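You operate a simulated robot arm through the tools that you are given. There is no shell and no other tool.

You are at the controls of a simulated robot arm. One attempt, no reset.

## Task
Nest the three tubs by size in the middle island drawer, shut it. Where these are worked on the way, their far stop is far enough and under half their travel is too little: middle island drawer.
Where things are to end (x, y in the base frame): large purple tub within 60 mm of [310, -880].
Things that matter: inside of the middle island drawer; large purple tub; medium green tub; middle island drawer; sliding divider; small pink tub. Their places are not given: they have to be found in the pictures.

Only the result counts: the job must be done as asked and must still hold three seconds after the hand-in. Knocking over, shifting, dropping, spilling or breaking anything else fails it.

## Robot
A 6-joint arm with a two-finger gripper, fixed in place. Base frame: the origin is at the foot of the arm, x ahead of it, y to its left, z up. Readings come in mm, degrees, newtons and seconds.
It reaches about 1298 mm from its shoulder. Its first joint turns from -149.0 to 149.0 degrees. Payload 1.57 kg.
The tool frame sits at the grasp point between the pads (the TCP): z along the fingers, y along the line on which they close. The tips reach 21 mm beyond it. The gripper opens to 70 mm. The gripper's body begins 50 mm behind the TCP.
Orientation is told as [roll, pitch, yaw] about the base's x, y, z axes, in that order, counted from this pose: with the fingers straight down and closing along the base's y, the tool's x points along the base's -x, its y along +y and its z along -z.

## Interface
- The arm moves only by the tool move_arm. Its argument "moves" is text: rows parted by semicolons, each of 6 numbers parted by spaces: the shift along the base's x, y, z in units of 30 mm (1.0 is 30 mm), then the turn, a rotation vector about the base's x, y, z in units of 5 degrees (1.0 is 5 degrees). In form: dx dy dz rx ry rz; .... A call has 1 to 20 rows; each row shifts and turns the commanded pose from where the row before left it. "fingers" is the closure in counts, from 0 (fully open) to 255 (shut), set as the call begins (left out, the last holds). A call with a number of a shift or a turn outside -1 to 1 is refused whole. Rows are played at 5 a second. More than 50 mm and 8.6 degrees between two rows, or a gripper value outside its range, and nothing of the call is played. A pose out of reach is approached as far as the arm can. The call stops where the force on the tool passes 40 N (or 10 N more than at its start, if that is more) or the arm is blocked; 0.2 s more then pass. The fingers move at their own pace and stop on an object; they squeeze with about 30 N. The grip force told is the motor's: it shows also when the fingers shut on nothing. Time passes only in rows, and 0.2 s behind the last, so rows that do not move let the fingers close. It gives the time, the measured TCP pose, the force on the tool (base axes), the opening and the grip force at its end, in the units of the frame above (readings bear some noise), with the torque about the TCP (base axes, N m) and any sound that the robot's microphone picked up.
- Cameras (640 x 400 px; columns grow to the right, rows downward): "scene" is fixed at [412.6, 498.8, 1651.9]; the picture's right is [-1.00, 0.01, 0.00], its down [0.00, 0.49, -0.87] and it looks along [-0.01, -0.87, -0.49] (base axes); focal length 338 px, centre (320, 200). "wrist" rides on the gripper at [79, 4, -81] in the tool frame; the picture's right is [-0.05, 1.00, 0.00], its down [-0.67, -0.04, -0.74] and it looks along [-0.74, -0.04, 0.67] (tool axes); focal length 256 px, centre (320, 200).
- camera(camera): a new picture of that camera. It takes no simulated time.
- raise_lower(by): slides the trunk up (or, below 0, down) by that many mm; the arm rides with it, the base frame stays. It gives what a move gives, with no picture.
- probe_pixels(camera, pixels): there is no depth. For up to 12 entries [column, row, z] of the newest picture of that camera ("zoom" is the newest enlarged one), the place [x, y] in the base frame at which the ray of that pixel passes the height z, good to about 3 mm, but the place of the scene camera against the robot may be out by one fixed shift of up to 18 mm in any direction. It takes no simulated time.
- close_up(camera, box): a new picture of the part [left, top, right, bottom] of that camera's present view, enlarged. It takes no simulated time.
- sign_off(): hands the job in; it is judged then, once.

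Open the gripper and draw the arm clear of the work before you hand the job in, unless the task says otherwise.

The tools are called after "Request:" by a JSON object that holds its "op" and its "data". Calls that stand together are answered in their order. move_arm: Moves the arm, as the interface text tells. Its arguments: {"type":"object","properties":{"moves":{"type":"string"},"fingers":{"type":"number"}},"required":["moves"]} The other tools are called the same way: raise_lower (by) slides the trunk up or down; camera (camera) takes a picture; probe_pixels (camera, pixels) gives the place at which the rays of pixels pass given heights; close_up (camera, box) takes an enlarged picture of a part of a camera's view; sign_off () hands the job in.

At the start:

```text
t: 0.0
ee_pos: [269.6, -619.7, 1245.3]
tool_rot: [0.0, 0.0, 0.0]
force: [0.8, -0.8, -0.2]
ft_torque: [-0.01, 0.02, -0.03]
gripper_width: 70.2
finger_force: 0.1
trunk travel left (down, up): [-928.0, 42.0]
```

scene: 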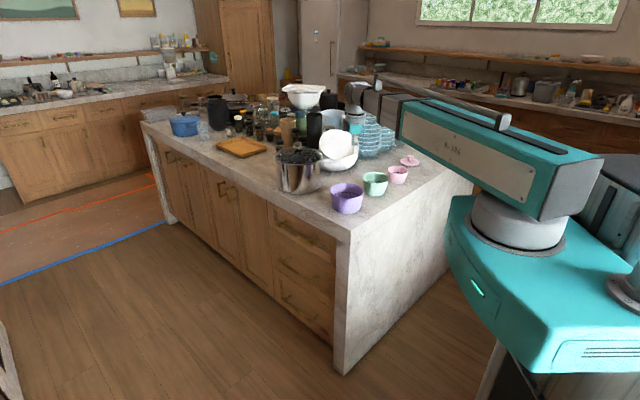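
wrist: 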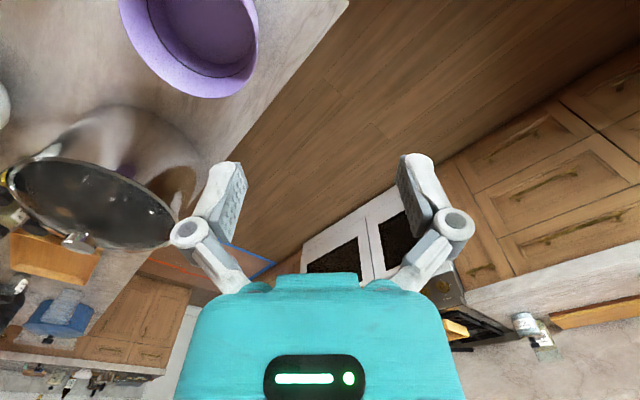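

I start by looking closer at the island: tubs appear near (347,197), (375,183), (398,174), and drawers under the counter near (300,265).

Request:
{"op": "close_up", "data": {"camera": "scene", "box": [240, 140, 460, 280]}}

Request:
{"op": "close_up", "data": {"camera": "scene", "box": [200, 180, 400, 380]}}

Request:
{"op": "camera", "data": {"camera": "wrist"}}

```text
2.86 times, centred on (350, 210) of scene
```

zoom: 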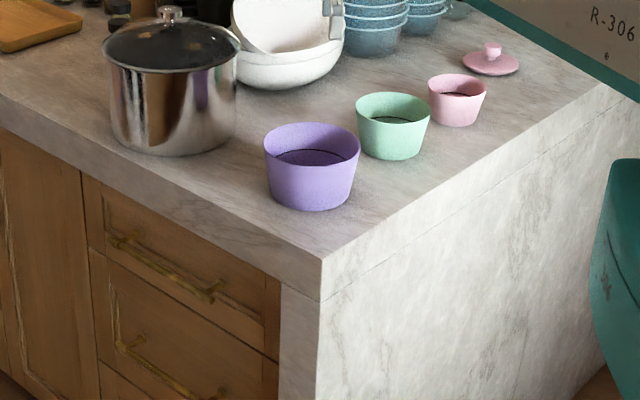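

```text
2.00 times, centred on (300, 280) of scene
```

zoom: 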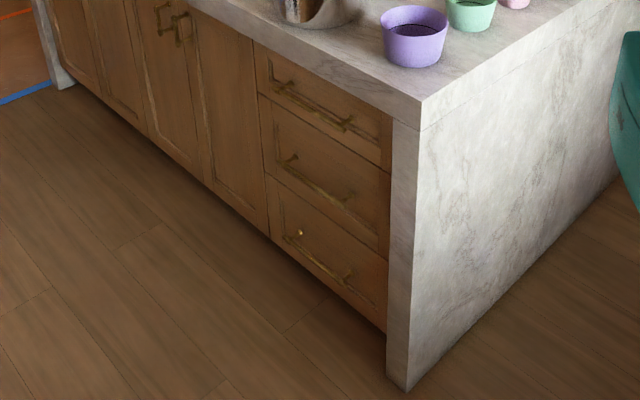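

```text
taken
```

wrist: 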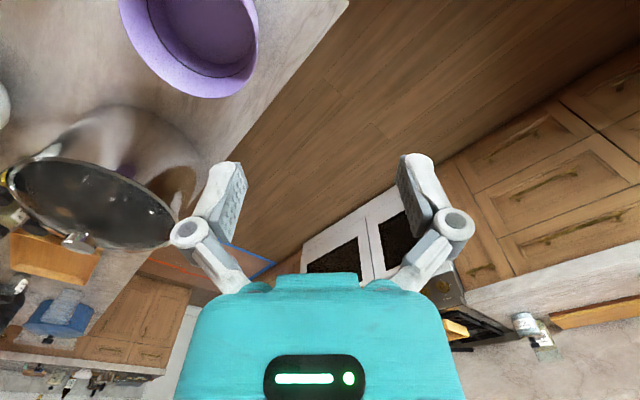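

The island sits at about 45° to the base; counter corner at scene (351,232) and its foot at (342,376). I probe these and the tubs and handle points to get the geometry.

Request:
{"op": "probe_pixels", "data": {"camera": "scene", "pixels": [[350.7, 231.7, 905], [342.5, 376, 0], [238, 173, 905], [460, 166, 905], [346.9, 206, 905], [375, 189, 905], [398, 179, 905], [410, 163, 905], [282.5, 260, 600], [315, 282.5, 600], [282.5, 260, 650], [315, 282.5, 650]]}}

Request:
{"op": "close_up", "data": {"camera": "scene", "box": [260, 190, 360, 252]}}

Request:
{"op": "close_up", "data": {"camera": "scene", "box": [260, 230, 360, 292]}}

```text
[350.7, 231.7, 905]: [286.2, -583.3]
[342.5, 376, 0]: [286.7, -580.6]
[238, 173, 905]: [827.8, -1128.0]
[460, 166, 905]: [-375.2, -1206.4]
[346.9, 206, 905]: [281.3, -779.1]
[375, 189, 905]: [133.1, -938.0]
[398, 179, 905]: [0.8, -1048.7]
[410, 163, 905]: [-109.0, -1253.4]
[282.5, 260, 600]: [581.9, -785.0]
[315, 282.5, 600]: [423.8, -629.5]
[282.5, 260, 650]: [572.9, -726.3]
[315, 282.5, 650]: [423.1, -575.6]
```

```text
6.40 times, centred on (310, 221) of scene
```

zoom: 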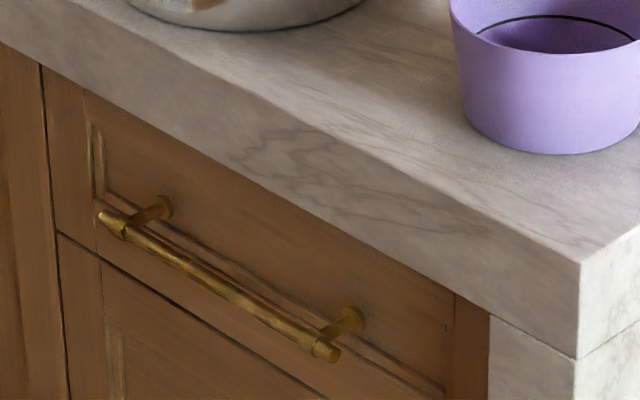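

```text
6.40 times, centred on (310, 261) of scene
```

zoom: 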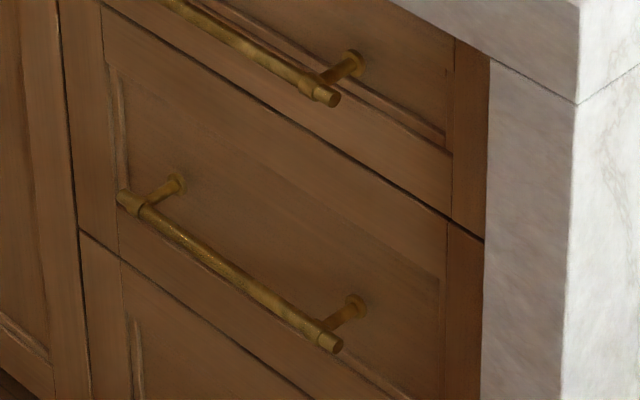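

The counter top comes out near z=905, floor z=0, and the front normal is about (0.707, 0.707); the middle handle (scene 279,260 to 313,284) should be near z≈545. I move the arm out in front of the drawers and yaw by -45° so the wrist camera can look along them.

Request:
{"op": "move_arm", "data": {"moves": "0.975 0.487 0 0 0 -0.692;0.975 0.487 0 0 0 -0.692;0.975 0.487 0 0 0 -0.692;0.975 0.487 0 0 0 -0.692;0.975 0.487 0 0 0 -0.692;0.975 0.487 0 0 0 -0.692;0.975 0.487 0 0 0 -0.692;0.975 0.487 0 0 0 -0.692;0.975 0.487 0 0 0 -0.692;0.975 0.487 0 0 0 -0.692;0.975 0.487 0 0 0 -0.692;0.975 0.487 0 0 0 -0.692;0.975 0.487 0 0 0 -0.692", "fingers": 0}}

Request:
{"op": "camera", "data": {"camera": "scene"}}

Request:
{"op": "camera", "data": {"camera": "wrist"}}

```text
t: 2.8
ee_pos: [650.1, -429.1, 1246.3]
tool_rot: [0.0, -0.1, -45.1]
force: [0.3, 0.3, 1.2]
ft_torque: [0.01, 0.03, -0.03]
gripper_width: 70.0
finger_force: 0.1
trunk travel left (down, up): [-928.0, 42.0]
```

```text
taken
```

scene: 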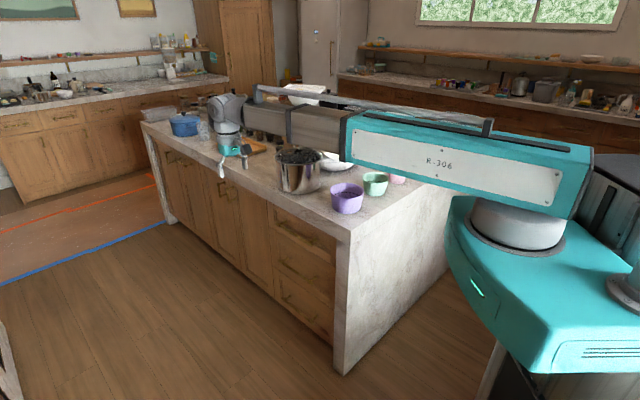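

```text
taken
```

wrist: 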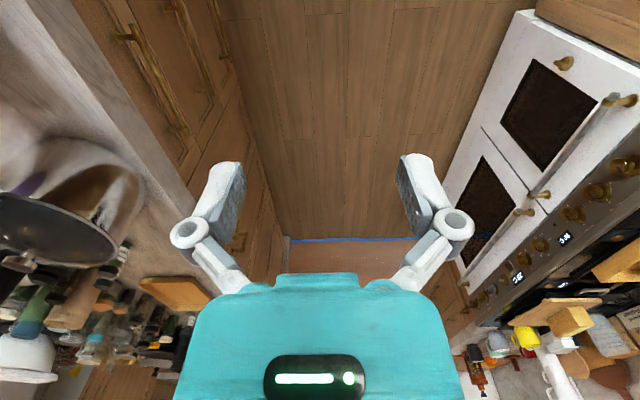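

The arm is in front of the island with fingers down. I now tilt the gripper 90° about the drawer-front direction so the fingers point toward the drawers.

Request:
{"op": "move_arm", "data": {"moves": "0 0 0 -0.979 0.979 0;0 0 0 -0.979 0.979 0;0 0 0 -0.979 0.979 0;0 0 0 -0.979 0.979 0;0 0 0 -0.979 0.979 0;0 0 0 -0.979 0.979 0;0 0 0 -0.979 0.979 0;0 0 0 -0.979 0.979 0;0 0 0 -0.979 0.979 0;0 0 0 -0.979 0.979 0;0 0 0 -0.979 0.979 0;0 0 0 -0.979 0.979 0;0 0 0 -0.979 0.979 0"}}

Request:
{"op": "camera", "data": {"camera": "scene"}}

Request:
{"op": "camera", "data": {"camera": "wrist"}}

```text
t: 5.6
ee_pos: [649.3, -428.7, 1432.1]
tool_rot: [-89.9, 0.0, -45.0]
force: [0.0, 0.7, -0.6]
ft_torque: [-0.01, 0.02, 0.0]
gripper_width: 69.8
finger_force: 0.1
out of reach, approached as far as the arm can: row 2, 3, 4, 5, 6, 7, 8, 9, 10, 11, 12, 13
trunk travel left (down, up): [-928.0, 42.0]
```

```text
taken
```

scene: 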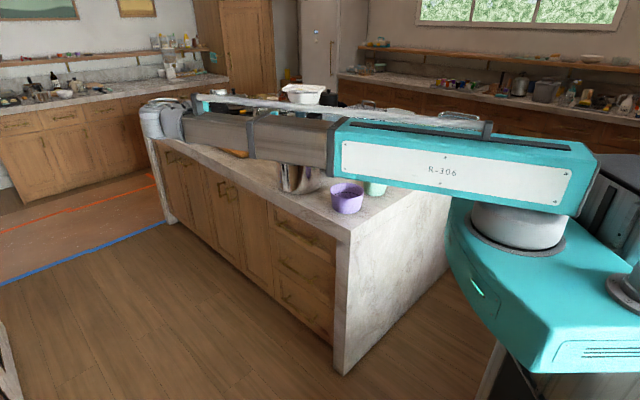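

```text
taken
```

wrist: 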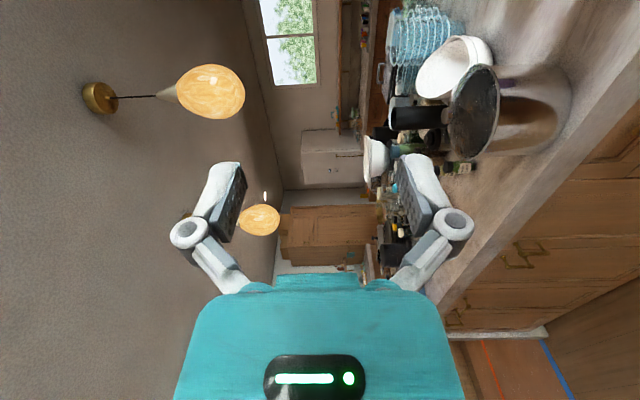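

The arm behaves like a fixed-height boom (TCP rose to z=1432 when pointing horizontally), so the trunk must provide height. I lower the trunk; the boom lies in front of the island, clear of the counter.

Request:
{"op": "raise_lower", "data": {"by": -600}}

Request:
{"op": "camera", "data": {"camera": "scene"}}

Request:
{"op": "camera", "data": {"camera": "wrist"}}

```text
refused: -600 is not a number from -400 to 400
```

```text
taken
```

scene: 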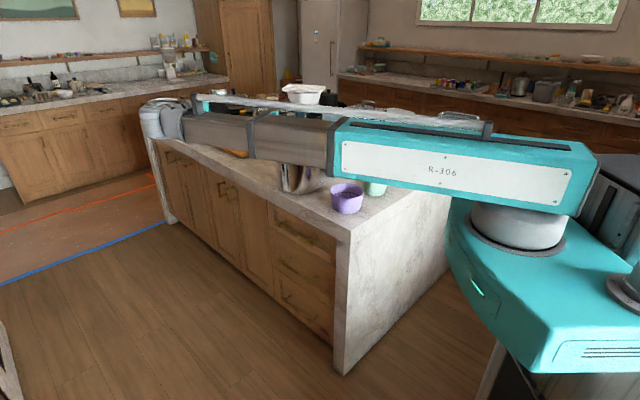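

```text
taken
```

wrist: 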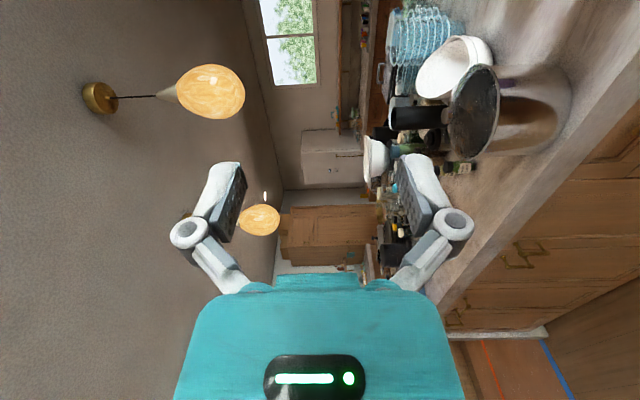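

The trunk moves at most 400 mm per call, so I lower by 400 first.

Request:
{"op": "raise_lower", "data": {"by": -400}}

Request:
{"op": "camera", "data": {"camera": "scene"}}

Request:
{"op": "camera", "data": {"camera": "wrist"}}

```text
t: 9.4
ee_pos: [648.9, -428.5, 1032.4]
tool_rot: [-89.8, 0.0, -45.1]
force: [-0.4, -0.1, -0.2]
ft_torque: [0.0, 0.0, -0.01]
gripper_width: 70.0
finger_force: 0.0
trunk travel left (down, up): [-528.0, 442.0]
```

```text
taken
```

scene: 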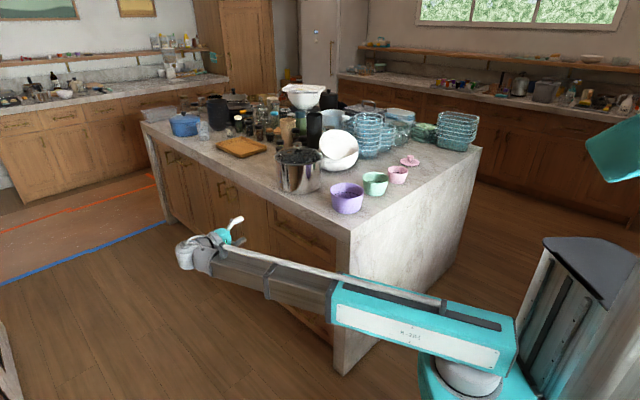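

```text
taken
```

wrist: 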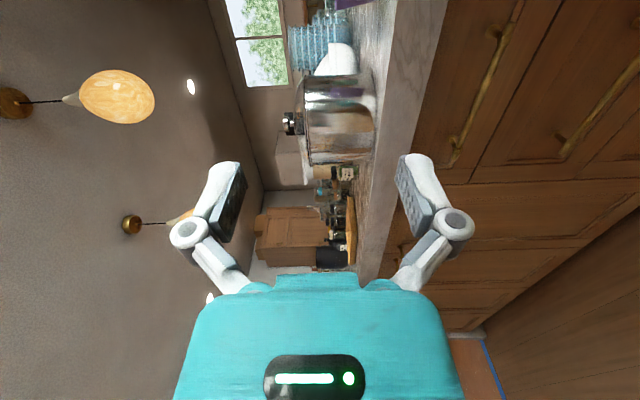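

The wrist picture (turned so right is down) shows the top handle at (480,90) and the middle one at (600,95). I lower 400 mm more.

Request:
{"op": "raise_lower", "data": {"by": -400}}

Request:
{"op": "camera", "data": {"camera": "scene"}}

Request:
{"op": "camera", "data": {"camera": "wrist"}}

```text
t: 13.3
ee_pos: [649.3, -429.0, 631.7]
tool_rot: [-89.9, 0.0, -45.0]
force: [0.9, 0.2, 0.4]
ft_torque: [-0.02, 0.03, 0.0]
gripper_width: 70.0
finger_force: 0.2
trunk travel left (down, up): [-128.0, 842.0]
```

```text
taken
```

scene: 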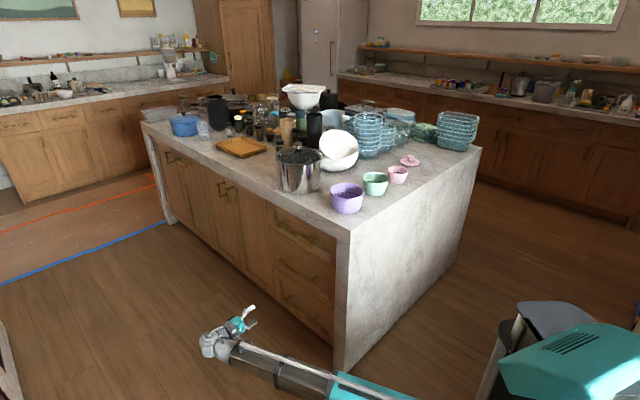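

```text
taken
```

wrist: 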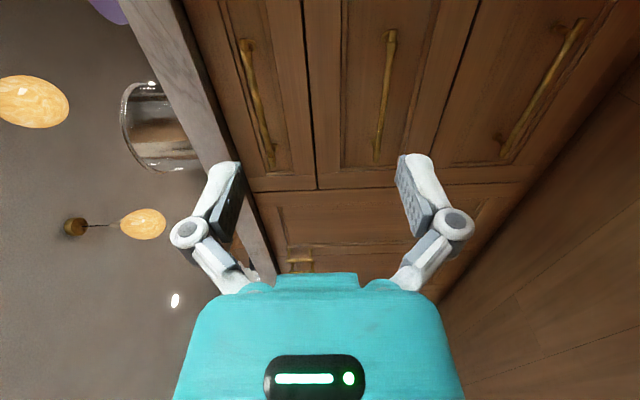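

All three handles are visible; the middle one runs from (391,33) to (378,158), which I work out as z≈528, about 150 mm further along the front. I lower the trunk by 104 mm to that height.

Request:
{"op": "raise_lower", "data": {"by": -104}}

Request:
{"op": "camera", "data": {"camera": "wrist"}}

Request:
{"op": "probe_pixels", "data": {"camera": "wrist", "pixels": [[385, 95, 528]]}}

```text
t: 14.6
ee_pos: [649.6, -429.1, 528.2]
tool_rot: [-89.8, 0.0, -45.1]
force: [-0.8, 0.2, 0.4]
ft_torque: [0.0, 0.05, -0.01]
gripper_width: 70.1
finger_force: 0.1
trunk travel left (down, up): [-24.0, 946.0]
```

```text
taken
```

wrist: 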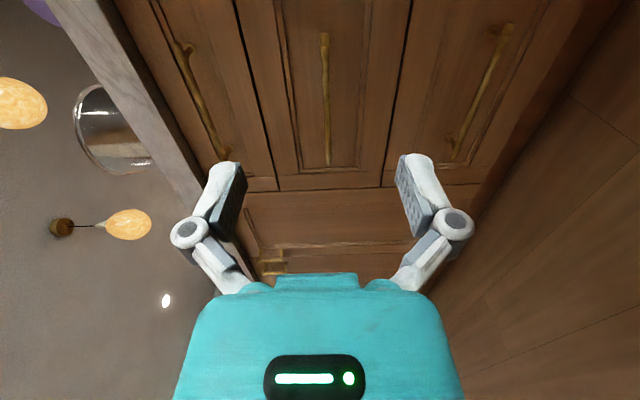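

```text
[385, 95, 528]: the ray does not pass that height
```

The middle handle now appears at column ~326, matching the gripper's height plane. I move sideways along the front and closer, stopping roughly 90 mm short of the bar.

Request:
{"op": "move_arm", "data": {"moves": "-0.25 -0.957 0 0 0 0;-0.25 -0.957 0 0 0 0;-0.25 -0.957 0 0 0 0;-0.25 -0.957 0 0 0 0;-0.25 -0.957 0 0 0 0;-0.25 -0.957 0 0 0 0;-0.25 -0.957 0 0 0 0;-0.25 -0.957 0 0 0 0;-0.25 -0.957 0 0 0 0;-0.25 -0.957 0 0 0 0", "fingers": 0}}

Request:
{"op": "camera", "data": {"camera": "wrist"}}

Request:
{"op": "camera", "data": {"camera": "scene"}}

```text
t: 16.8
ee_pos: [573.0, -716.7, 527.1]
tool_rot: [-89.8, 0.0, -45.0]
force: [-0.6, -0.2, -0.8]
ft_torque: [-0.03, 0.0, -0.01]
gripper_width: 70.0
finger_force: 0.2
trunk travel left (down, up): [-24.0, 946.0]
```

```text
taken
```

wrist: 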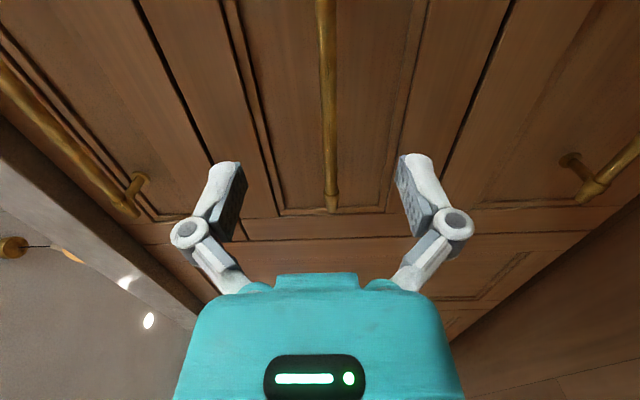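

```text
taken
```

scene: 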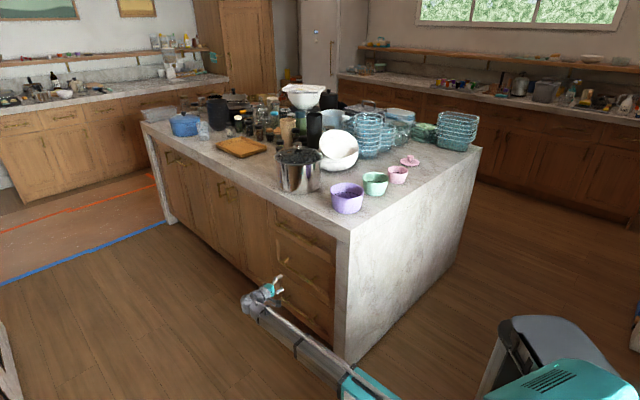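

Triangulating the bar from both views gives it at about m=-190 (along the front normal) and z≈521.5, so the gripper is 5 mm high. I lower the trunk 5 mm, then advance onto the bar.

Request:
{"op": "raise_lower", "data": {"by": -5}}

Request:
{"op": "move_arm", "data": {"moves": "-0.672 -0.295 0 0 0 0;-0.672 -0.295 0 0 0 0;-0.672 -0.295 0 0 0 0;-0.672 -0.295 0 0 0 0", "fingers": 0}}

Request:
{"op": "camera", "data": {"camera": "wrist"}}

```text
t: 17.4
ee_pos: [573.6, -715.3, 523.6]
tool_rot: [-89.8, 0.0, -45.0]
force: [0.6, 0.4, 0.0]
ft_torque: [0.02, 0.0, 0.01]
gripper_width: 69.8
finger_force: 0.0
trunk travel left (down, up): [-19.0, 951.0]
```

```text
t: 18.4
ee_pos: [492.5, -752.6, 522.0]
tool_rot: [-89.8, 0.0, -45.0]
force: [-0.7, 0.3, 0.1]
ft_torque: [-0.01, 0.0, 0.03]
gripper_width: 70.0
finger_force: 0.1
trunk travel left (down, up): [-19.0, 951.0]
```

```text
taken
```

wrist: 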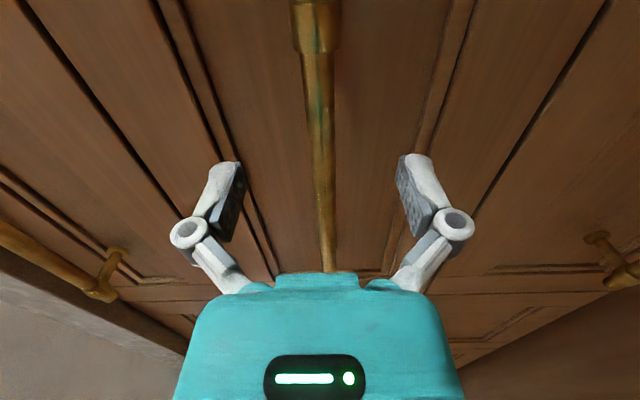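

The bar runs between the fingers right at the TCP pixel (~320,184). I advance 5 mm more and close the fingers on it.

Request:
{"op": "move_arm", "data": {"moves": "-0.118 -0.118 0 0 0 0;0 0 0 0 0 0"}}

Request:
{"op": "move_arm", "data": {"moves": "0 0 0 0 0 0;0 0 0 0 0 0;0 0 0 0 0 0;0 0 0 0 0 0;0 0 0 0 0 0;0 0 0 0 0 0;0 0 0 0 0 0", "fingers": 255}}

Request:
{"op": "camera", "data": {"camera": "wrist"}}

```text
t: 19.0
ee_pos: [488.9, -755.3, 523.2]
tool_rot: [-89.7, 0.0, -45.0]
force: [-0.1, 0.5, 0.3]
ft_torque: [0.02, 0.0, 0.02]
gripper_width: 70.0
finger_force: 0.0
trunk travel left (down, up): [-19.0, 951.0]
```

```text
t: 20.6
ee_pos: [489.0, -755.4, 521.9]
tool_rot: [-89.8, 0.1, -44.9]
force: [-0.2, 9.3, -15.9]
ft_torque: [-0.02, -0.43, 0.27]
gripper_width: 12.7
finger_force: 32.2
trunk travel left (down, up): [-19.0, 951.0]
```

```text
taken
```

wrist: 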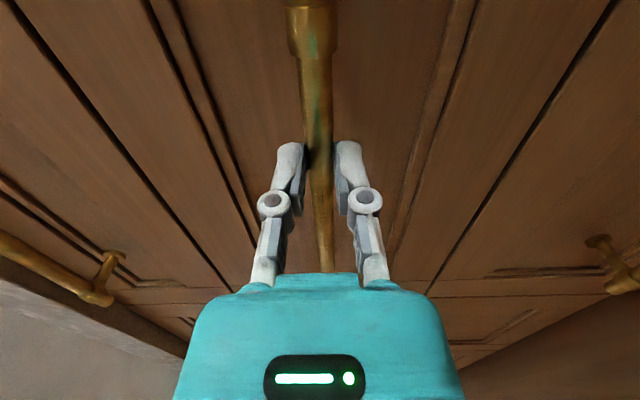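

Gripped the bar (opening 12.7 mm, 32 N). I pull gently straight out along (+x,+y) to test.

Request:
{"op": "move_arm", "data": {"moves": "0.25 0.25 0 0 0 0;0.25 0.25 0 0 0 0;0.5 0.5 0 0 0 0;0.5 0.5 0 0 0 0;0.5 0.5 0 0 0 0"}}

Request:
{"op": "camera", "data": {"camera": "scene"}}

Request:
{"op": "camera", "data": {"camera": "wrist"}}

```text
t: 21.8
ee_pos: [549.3, -694.5, 521.8]
tool_rot: [-89.7, 0.1, -45.0]
force: [-3.5, 5.8, -15.5]
ft_torque: [0.06, -0.38, -0.53]
gripper_width: 12.8
finger_force: 31.7
trunk travel left (down, up): [-19.0, 951.0]
```

```text
taken
```

scene: 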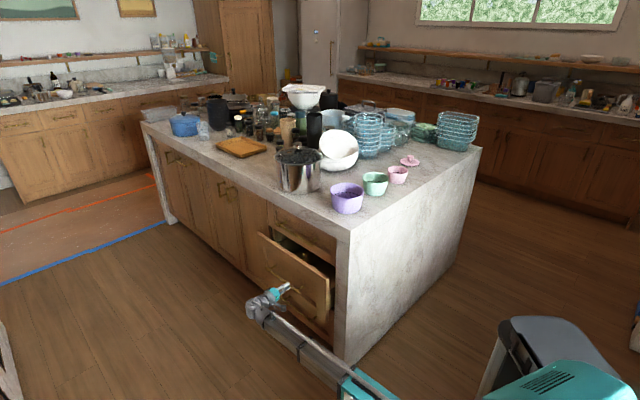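

```text
taken
```

wrist: 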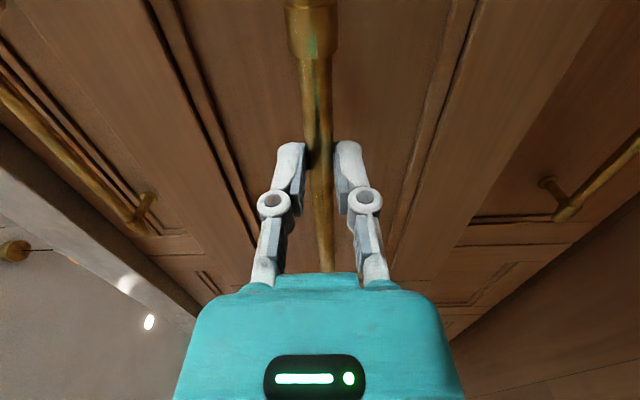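

The drawer slides out smoothly (85 mm so far). I keep pulling and watch the force.

Request:
{"op": "move_arm", "data": {"moves": "0.5 0.5 0 0 0 0;0.5 0.5 0 0 0 0;0.5 0.5 0 0 0 0;0.5 0.5 0 0 0 0;0.5 0.5 0 0 0 0;0.5 0.5 0 0 0 0;0.5 0.5 0 0 0 0;0.5 0.5 0 0 0 0"}}

Request:
{"op": "camera", "data": {"camera": "scene"}}

```text
t: 23.6
ee_pos: [669.4, -574.5, 521.0]
tool_rot: [-89.8, 0.0, -45.0]
force: [-7.5, 10.8, -17.5]
ft_torque: [0.06, -0.37, -0.02]
gripper_width: 12.8
finger_force: 32.3
trunk travel left (down, up): [-19.0, 951.0]
```

```text
taken
```

scene: 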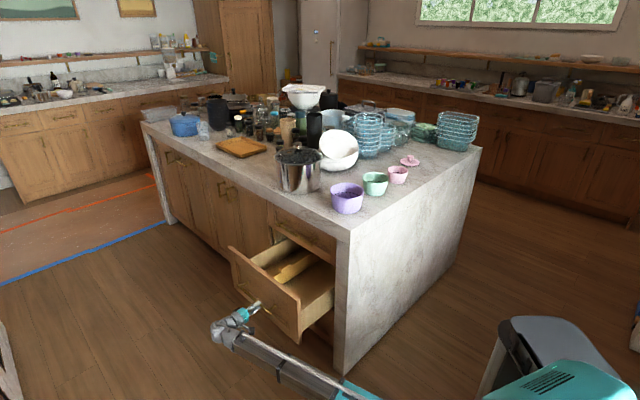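

Drawer is ~255 mm out and a divider is visible inside at (292,266). The boom still clears the drawer front, so I continue toward the stop.

Request:
{"op": "move_arm", "data": {"moves": "0.5 0.5 0 0 0 0;0.5 0.5 0 0 0 0;0.5 0.5 0 0 0 0;0.5 0.5 0 0 0 0;0.5 0.5 0 0 0 0"}}

Request:
{"op": "camera", "data": {"camera": "scene"}}

Request:
{"op": "close_up", "data": {"camera": "scene", "box": [180, 200, 360, 320]}}

```text
t: 24.8
ee_pos: [745.2, -500.4, 520.5]
tool_rot: [-89.8, 0.1, -44.9]
force: [-9.0, 12.1, -18.0]
ft_torque: [0.07, -0.37, -0.44]
gripper_width: 12.8
finger_force: 32.1
trunk travel left (down, up): [-19.0, 951.0]
```

```text
taken
```

scene: 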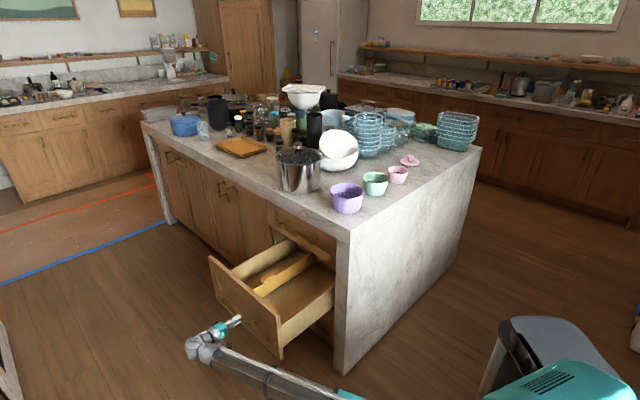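

```text
3.33 times, centred on (270, 260) of scene
```

zoom: 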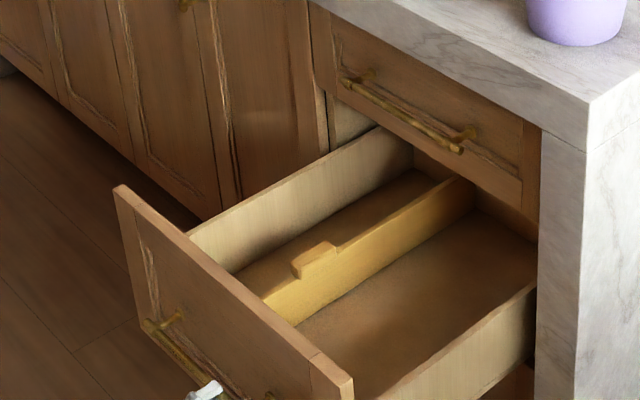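

The divider (yellow, with a tab at zoom (315,258)) runs front-to-back and leaves a wide compartment on the near side. I pull on until the drawer meets its stop.

Request:
{"op": "move_arm", "data": {"moves": "0.3 0.3 0 0 0 0;0.3 0.3 0 0 0 0;0.3 0.3 0 0 0 0;0.3 0.3 0 0 0 0;0.3 0.3 0 0 0 0;0.3 0.3 0 0 0 0"}}

Request:
{"op": "camera", "data": {"camera": "scene"}}

```text
t: 26.2
ee_pos: [798.9, -445.5, 520.7]
tool_rot: [-89.8, 0.2, -44.9]
force: [-6.6, 8.9, -16.8]
ft_torque: [0.11, -0.35, -1.06]
gripper_width: 12.9
finger_force: 32.2
trunk travel left (down, up): [-19.0, 951.0]
```

```text
taken
```

scene: 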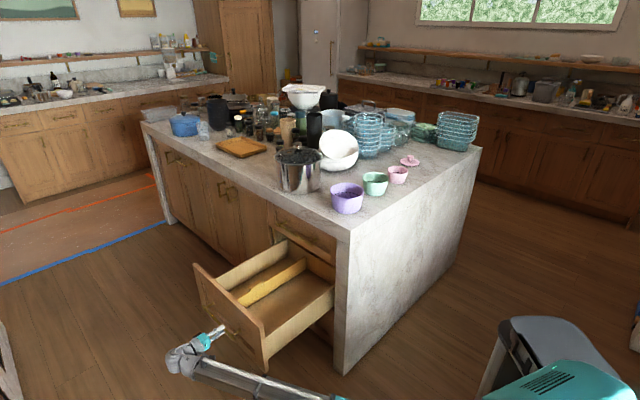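

The drawer is now 438 mm out with force steady; that gives plenty of access. I release the handle and back the gripper away.

Request:
{"op": "move_arm", "data": {"moves": "0 0 0 0 0 0;0 0 0 0 0 0;0 0 0 0 0 0;0 0 0 0 0 0;0 0 0 0 0 0", "fingers": 0}}

Request:
{"op": "move_arm", "data": {"moves": "0.5 0.5 0 0 0 0;0.5 0.5 0 0 0 0;0.5 0.5 0 0 0 0;0.5 0.5 0 0 0 0"}}

Request:
{"op": "camera", "data": {"camera": "wrist"}}

Request:
{"op": "camera", "data": {"camera": "scene"}}

```text
t: 27.4
ee_pos: [798.3, -445.9, 522.4]
tool_rot: [-89.8, 0.0, -44.8]
force: [0.7, 0.1, 0.3]
ft_torque: [0.02, -0.02, 0.02]
gripper_width: 69.9
finger_force: 0.1
trunk travel left (down, up): [-19.0, 951.0]
```

```text
t: 28.4
ee_pos: [839.7, -438.7, 523.1]
tool_rot: [-89.8, 0.0, -43.5]
force: [-0.1, 0.1, -0.5]
ft_torque: [0.0, 0.01, -0.01]
gripper_width: 69.7
finger_force: 0.0
out of reach, approached as far as the arm can: row 1, 2, 3, 4
trunk travel left (down, up): [-19.0, 951.0]
```

```text
taken
```

wrist: 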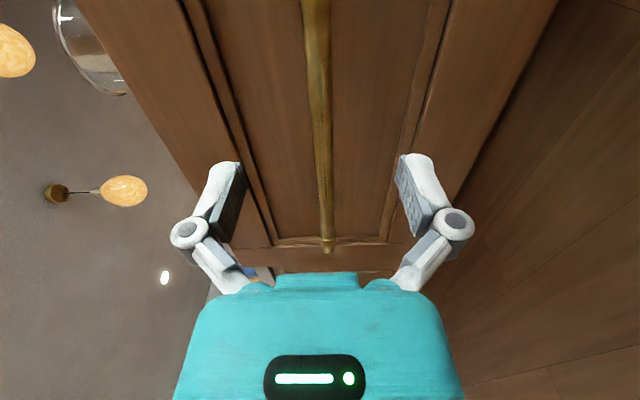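

```text
taken
```

scene: 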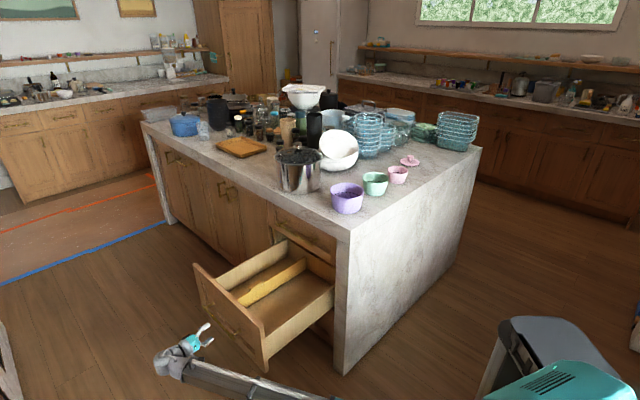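

The boom is at its reach limit (TCP now ~28 mm off the bar). I swing back toward the robot and outward so the gripper clears the drawer front before rising.

Request:
{"op": "move_arm", "data": {"moves": "-0.4 0.9 0 0 0 0;-0.4 0.9 0 0 0 0;-0.4 0.9 0 0 0 0"}}

```text
t: 29.2
ee_pos: [786.6, -417.2, 522.6]
tool_rot: [-89.8, 0.0, -43.2]
force: [0.1, 0.4, -0.5]
ft_torque: [-0.01, 0.0, 0.0]
gripper_width: 70.2
finger_force: 0.1
out of reach, approached as far as the arm can: row 1, 2, 3
trunk travel left (down, up): [-19.0, 951.0]
```

The limit is a wrist-yaw limit relative to the boom, not distance. I turn the tool in yaw by +15° (bar stays between the open fingers) and then back off outward.

Request:
{"op": "move_arm", "data": {"moves": "0 0 0 0 0 1;0 0 0 0 0 1;0 0 0 0 0 1"}}

Request:
{"op": "camera", "data": {"camera": "wrist"}}

```text
t: 30.0
ee_pos: [785.1, -416.7, 522.3]
tool_rot: [-89.8, 0.1, -29.8]
force: [-0.1, 0.1, 0.5]
ft_torque: [0.01, -0.03, 0.02]
gripper_width: 70.0
finger_force: 0.1
trunk travel left (down, up): [-19.0, 951.0]
```

```text
taken
```

wrist: 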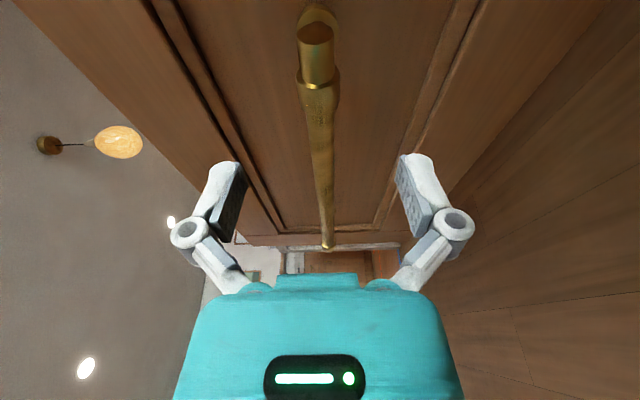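

Reachable again with yaw -30°. Now I back away along +x,+y.

Request:
{"op": "move_arm", "data": {"moves": "0.5 0.5 0 0 0 0;0.5 0.5 0 0 0 0;0.5 0.5 0 0 0 0;0.5 0.5 0 0 0 0"}}

Request:
{"op": "camera", "data": {"camera": "wrist"}}

```text
t: 31.0
ee_pos: [845.8, -357.5, 523.0]
tool_rot: [-89.8, 0.1, -29.9]
force: [-0.4, -0.1, -0.1]
ft_torque: [0.01, 0.0, -0.02]
gripper_width: 70.0
finger_force: 0.0
trunk travel left (down, up): [-19.0, 951.0]
```

```text
taken
```

wrist: 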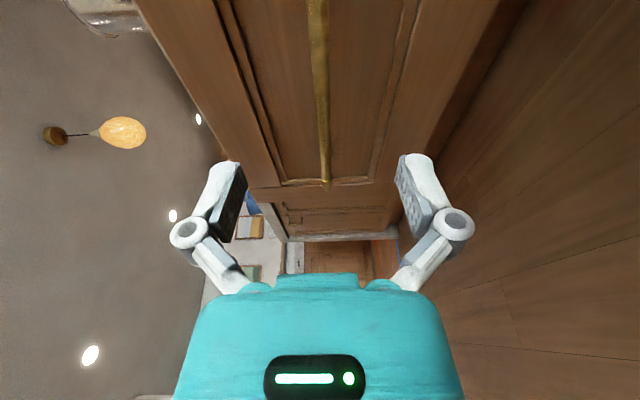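

Clear by ~95 mm. I raise the trunk 400 mm so I can look into the drawer from above.

Request:
{"op": "raise_lower", "data": {"by": 400}}

Request:
{"op": "move_arm", "data": {"moves": "0 0 0 0.866 -0.5 0;0 0 0 0.866 -0.5 0;0 0 0 0.866 -0.5 0;0 0 0 0.866 -0.5 0;0 0 0 0.866 -0.5 0;0 0 0 0.866 -0.5 0"}}

Request:
{"op": "camera", "data": {"camera": "scene"}}

Request:
{"op": "camera", "data": {"camera": "wrist"}}

```text
t: 34.8
ee_pos: [845.5, -357.9, 923.1]
tool_rot: [-89.8, 0.1, -30.0]
force: [0.2, 0.7, 0.6]
ft_torque: [0.0, 0.01, 0.02]
gripper_width: 70.1
finger_force: 0.1
trunk travel left (down, up): [-419.0, 551.0]
```

```text
t: 36.2
ee_pos: [847.4, -356.7, 828.7]
tool_rot: [-59.8, 0.0, -29.9]
force: [-0.9, -0.4, 0.5]
ft_torque: [-0.01, 0.01, -0.02]
gripper_width: 69.8
finger_force: 0.1
out of reach, approached as far as the arm can: row 1, 2, 3, 4, 5, 6
trunk travel left (down, up): [-419.0, 551.0]
```

```text
taken
```

scene: 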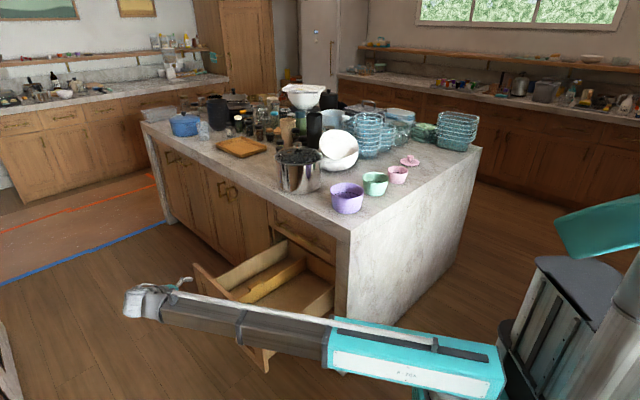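

```text
taken
```

wrist: 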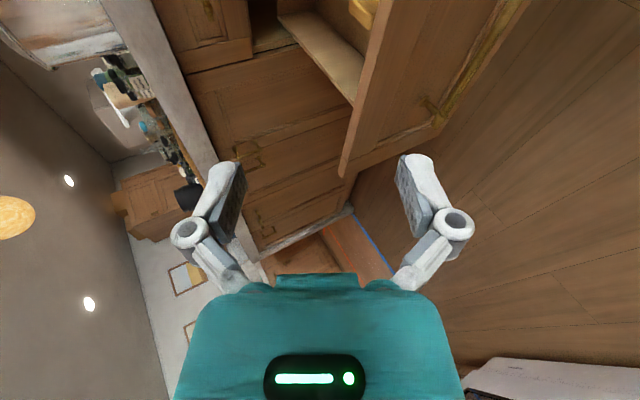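

Good; I finish tilting the gripper to fingers-down.

Request:
{"op": "move_arm", "data": {"moves": "0 0 -0.4 0.866 -0.5 0;0 0 -0.4 0.866 -0.5 0;0 0 -0.35 0.866 -0.5 0;0 0 -0.35 0.866 -0.5 0;0 0 -0.3 0.866 -0.5 0;0 0 -0.3 0.866 -0.5 0;0 0 -0.25 0.866 -0.5 0;0 0 -0.25 0.866 -0.5 0;0 0 -0.2 0.866 -0.5 0;0 0 -0.15 0.866 -0.5 0;0 0 -0.1 0.866 -0.5 0;0 0 -0.05 0.866 -0.5 0"}}

Request:
{"op": "camera", "data": {"camera": "wrist"}}

```text
t: 38.8
ee_pos: [845.5, -357.0, 738.3]
tool_rot: [0.2, 0.0, -29.9]
force: [-0.8, 0.3, 0.7]
ft_torque: [-0.04, 0.02, 0.0]
gripper_width: 69.9
finger_force: 0.0
out of reach, approached as far as the arm can: row 3, 11
trunk travel left (down, up): [-419.0, 551.0]
```

```text
taken
```

wrist: 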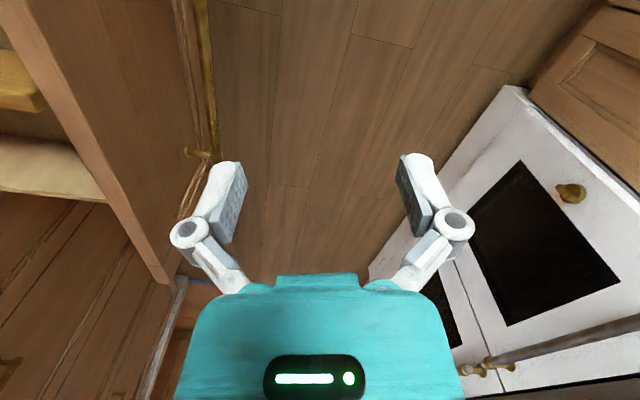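

Fingers are down. I raise 200 mm and move to the near end of the drawer, turning yaw to -45°, so the wrist camera looks across into the drawer.

Request:
{"op": "raise_lower", "data": {"by": 200}}

Request:
{"op": "move_arm", "data": {"moves": "-0.956 -0.283 0 0 0 -0.25;-0.956 -0.283 0 0 0 -0.25;-0.956 -0.283 0 0 0 -0.25;-0.956 -0.283 0 0 0 -0.25;-0.956 -0.283 0 0 0 -0.25;-0.956 -0.283 0 0 0 -0.25;-0.956 -0.283 0 0 0 -0.25;-0.956 -0.283 0 0 0 -0.25;-0.956 -0.283 0 0 0 -0.25;-0.956 -0.283 0 0 0 -0.25;-0.956 -0.283 0 0 0 -0.25;-0.956 -0.283 0 0 0 -0.25"}}

Request:
{"op": "camera", "data": {"camera": "wrist"}}

Request:
{"op": "camera", "data": {"camera": "scene"}}

```text
t: 41.0
ee_pos: [845.7, -357.2, 936.9]
tool_rot: [0.3, -0.1, -29.8]
force: [0.6, -0.5, 1.0]
ft_torque: [-0.04, -0.04, 0.0]
gripper_width: 70.2
finger_force: 0.0
trunk travel left (down, up): [-619.0, 351.0]
```

```text
t: 43.6
ee_pos: [500.4, -459.6, 937.6]
tool_rot: [0.2, -0.1, -44.8]
force: [-0.1, 0.1, 0.1]
ft_torque: [0.0, 0.02, -0.02]
gripper_width: 70.0
finger_force: 0.0
trunk travel left (down, up): [-619.0, 351.0]
```

```text
taken
```

wrist: 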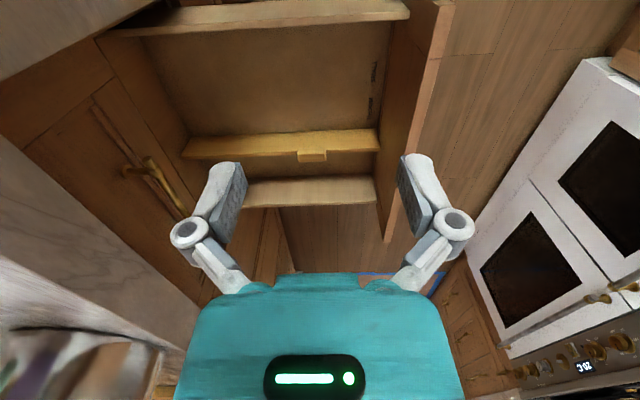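

```text
taken
```

scene: 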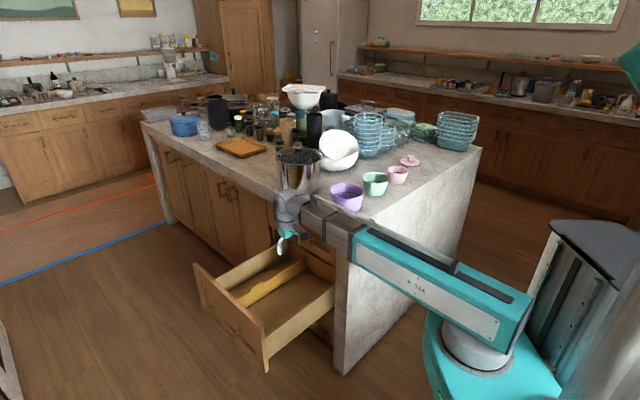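

The drawer interior is in view: floor (190-390, 30-135), divider at row ~147 with a tab at (312,157), and dark marks at (374,70) and (370,105). I zoom in.

Request:
{"op": "close_up", "data": {"camera": "wrist", "box": [90, 0, 460, 231]}}

Request:
{"op": "close_up", "data": {"camera": "scene", "box": [180, 220, 350, 326]}}

```text
1.73 times, centred on (275, 116) of wrist
```

zoom: 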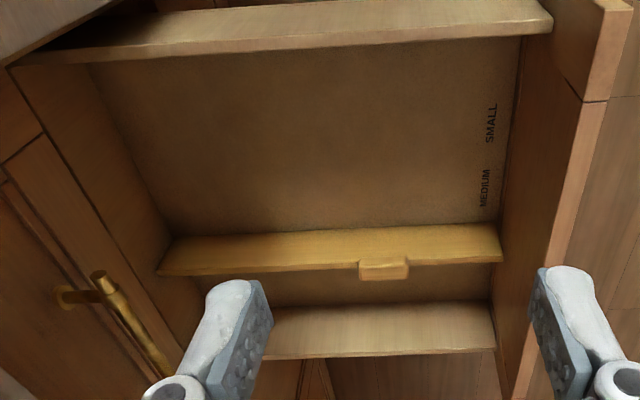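

```text
3.76 times, centred on (265, 273) of scene
```

zoom: 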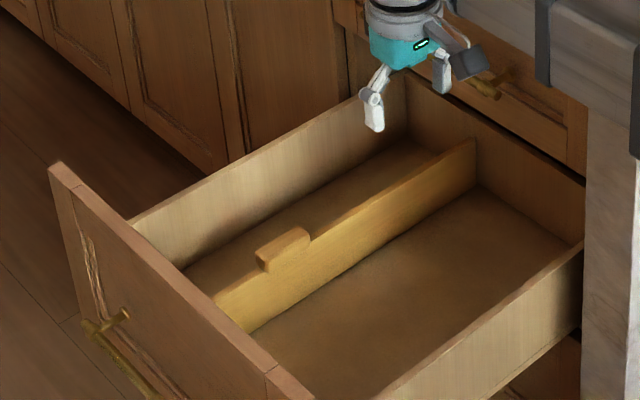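

The drawer floor carries labels "SMALL" and "MEDIUM" near the front, and the divider stands beyond MEDIUM. I take tighter zooms to read the labels and measure the compartment.

Request:
{"op": "close_up", "data": {"camera": "wrist", "box": [300, 0, 460, 100]}}

Request:
{"op": "close_up", "data": {"camera": "wrist", "box": [280, 90, 440, 190]}}

Request:
{"op": "close_up", "data": {"camera": "wrist", "box": [150, 90, 310, 190]}}

Request:
{"op": "close_up", "data": {"camera": "wrist", "box": [100, 0, 260, 100]}}

```text
4.00 times, centred on (380, 50) of wrist
```

zoom: 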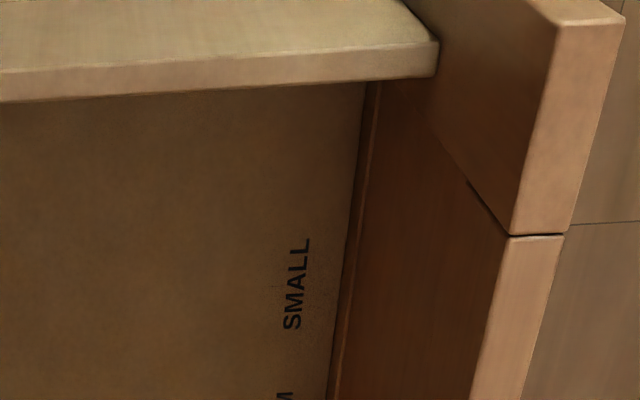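

```text
4.00 times, centred on (360, 140) of wrist
```

zoom: 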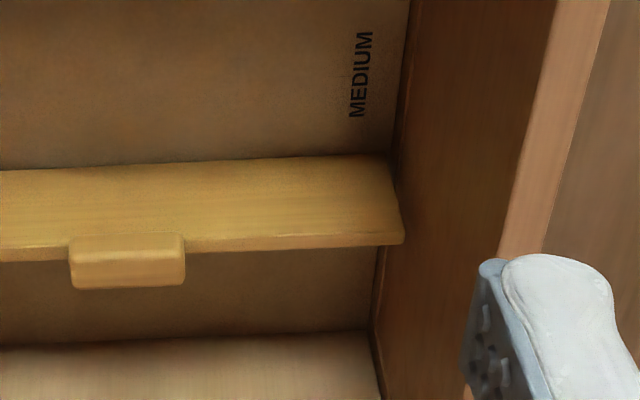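

```text
4.00 times, centred on (230, 140) of wrist
```

zoom: 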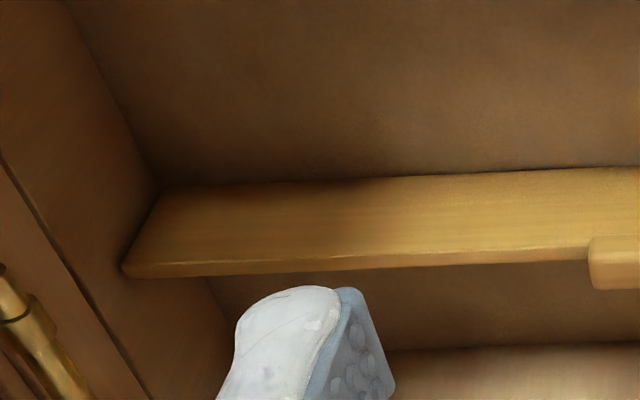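

```text
4.00 times, centred on (180, 50) of wrist
```

zoom: 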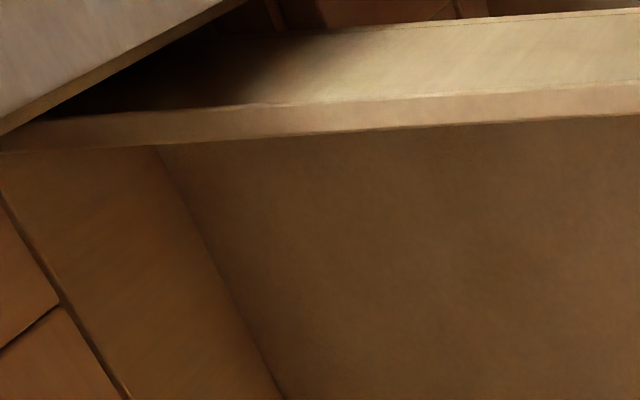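

I raise the trunk 250 mm for a second viewpoint (stereo) and to clear the tubs' height later.

Request:
{"op": "raise_lower", "data": {"by": 250}}

Request:
{"op": "camera", "data": {"camera": "wrist"}}

Request:
{"op": "close_up", "data": {"camera": "wrist", "box": [140, 0, 460, 200]}}

```text
t: 46.1
ee_pos: [501.2, -460.1, 1187.1]
tool_rot: [0.2, 0.0, -44.9]
force: [0.0, 0.7, -0.7]
ft_torque: [-0.01, 0.03, 0.03]
gripper_width: 70.0
finger_force: 0.0
trunk travel left (down, up): [-869.0, 101.0]
```

```text
taken
```

wrist: 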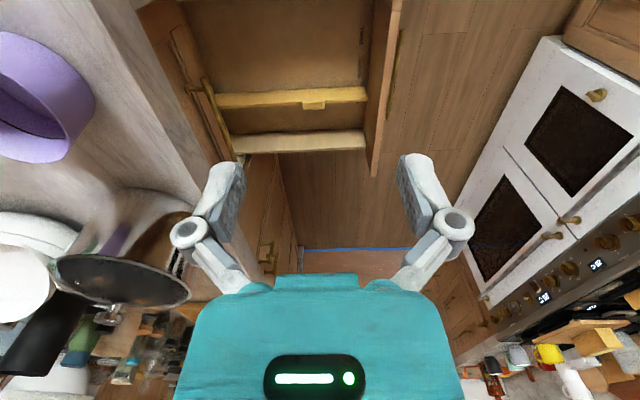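

```text
2.00 times, centred on (300, 100) of wrist
```

zoom: 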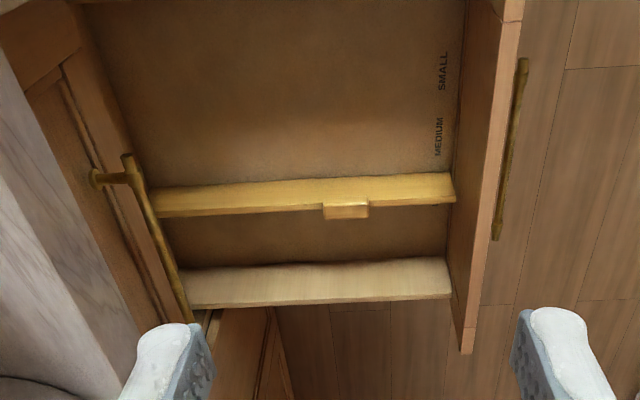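

Stereo gives the drawer floor at z≈420, divider near face about s≈985 along the front, near wall ≈705: the target spot is the middle of that near compartment, so the divider can stay put. Next I go over the counter and turn the wrist camera toward the row of tubs for accurate positions.

Request:
{"op": "move_arm", "data": {"moves": "-0.313 -0.515 0 0 0 -1;-0.313 -0.515 0 0 0 -1;-0.313 -0.515 0 0 0 -1;-0.313 -0.515 0 0 0 -1;-0.313 -0.515 0 0 0 -1;-0.313 -0.515 0 0 0 -1;-0.313 -0.515 0 0 0 -1;-0.313 -0.515 0 0 0 -1;-0.313 -0.515 0 0 0 -1;-0.313 -0.515 0 0 0 -1;-0.313 -0.515 0 0 0 -1;-0.313 -0.515 0 0 0 -1;-0.313 -0.515 0 0 0 -1;-0.313 -0.515 0 0 0 -1;-0.313 -0.515 0 0 0 -1;-0.313 -0.515 0 0 0 -1;-0.313 -0.515 0 0 0 -1;-0.313 -0.515 0 0 0 -1"}}

Request:
{"op": "camera", "data": {"camera": "wrist"}}

Request:
{"op": "camera", "data": {"camera": "scene"}}

```text
t: 50.0
ee_pos: [332.0, -739.5, 1185.7]
tool_rot: [0.2, 0.0, -135.0]
force: [0.1, -0.2, 0.5]
ft_torque: [0.0, -0.05, -0.03]
gripper_width: 70.1
finger_force: 0.1
trunk travel left (down, up): [-869.0, 101.0]
```

```text
taken
```

wrist: 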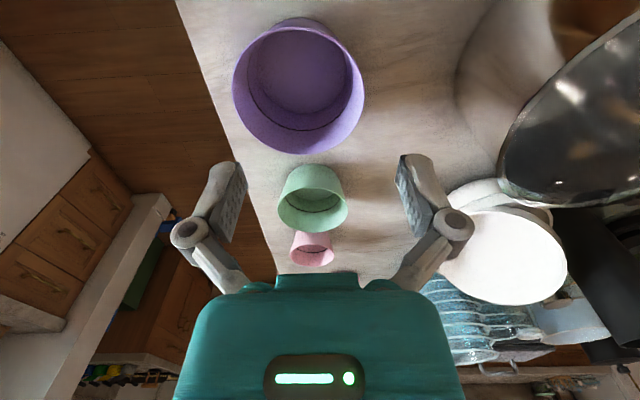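

```text
taken
```

scene: 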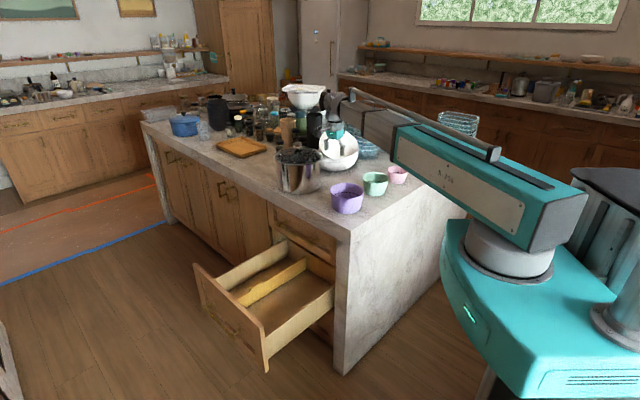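

All three tubs are in view in a row: purple (298,88), green (313,197), pink (312,248). I zoom in to measure rims and bases.

Request:
{"op": "close_up", "data": {"camera": "wrist", "box": [200, 10, 400, 135]}}

Request:
{"op": "close_up", "data": {"camera": "wrist", "box": [240, 150, 400, 250]}}

Request:
{"op": "close_up", "data": {"camera": "wrist", "box": [260, 210, 356, 270]}}

```text
3.20 times, centred on (300, 72) of wrist
```

zoom: 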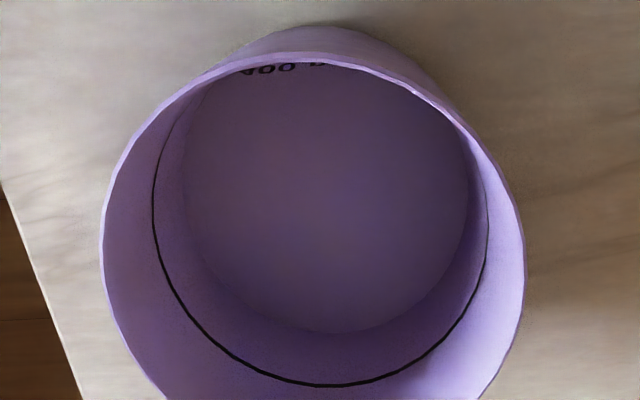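

```text
4.00 times, centred on (320, 200) of wrist
```

zoom: 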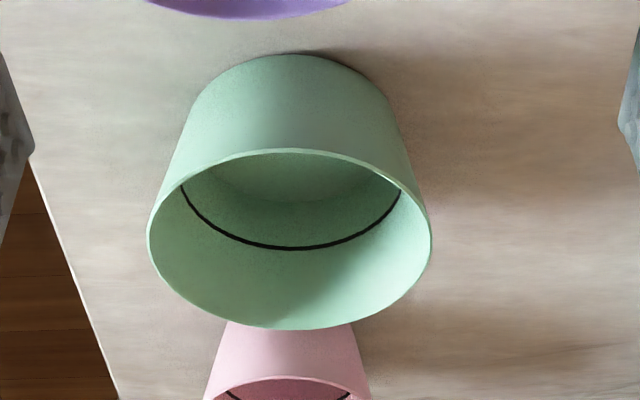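

```text
6.67 times, centred on (308, 240) of wrist
```

zoom: 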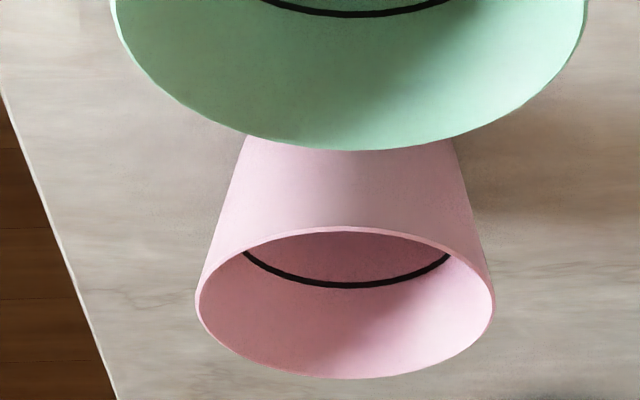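

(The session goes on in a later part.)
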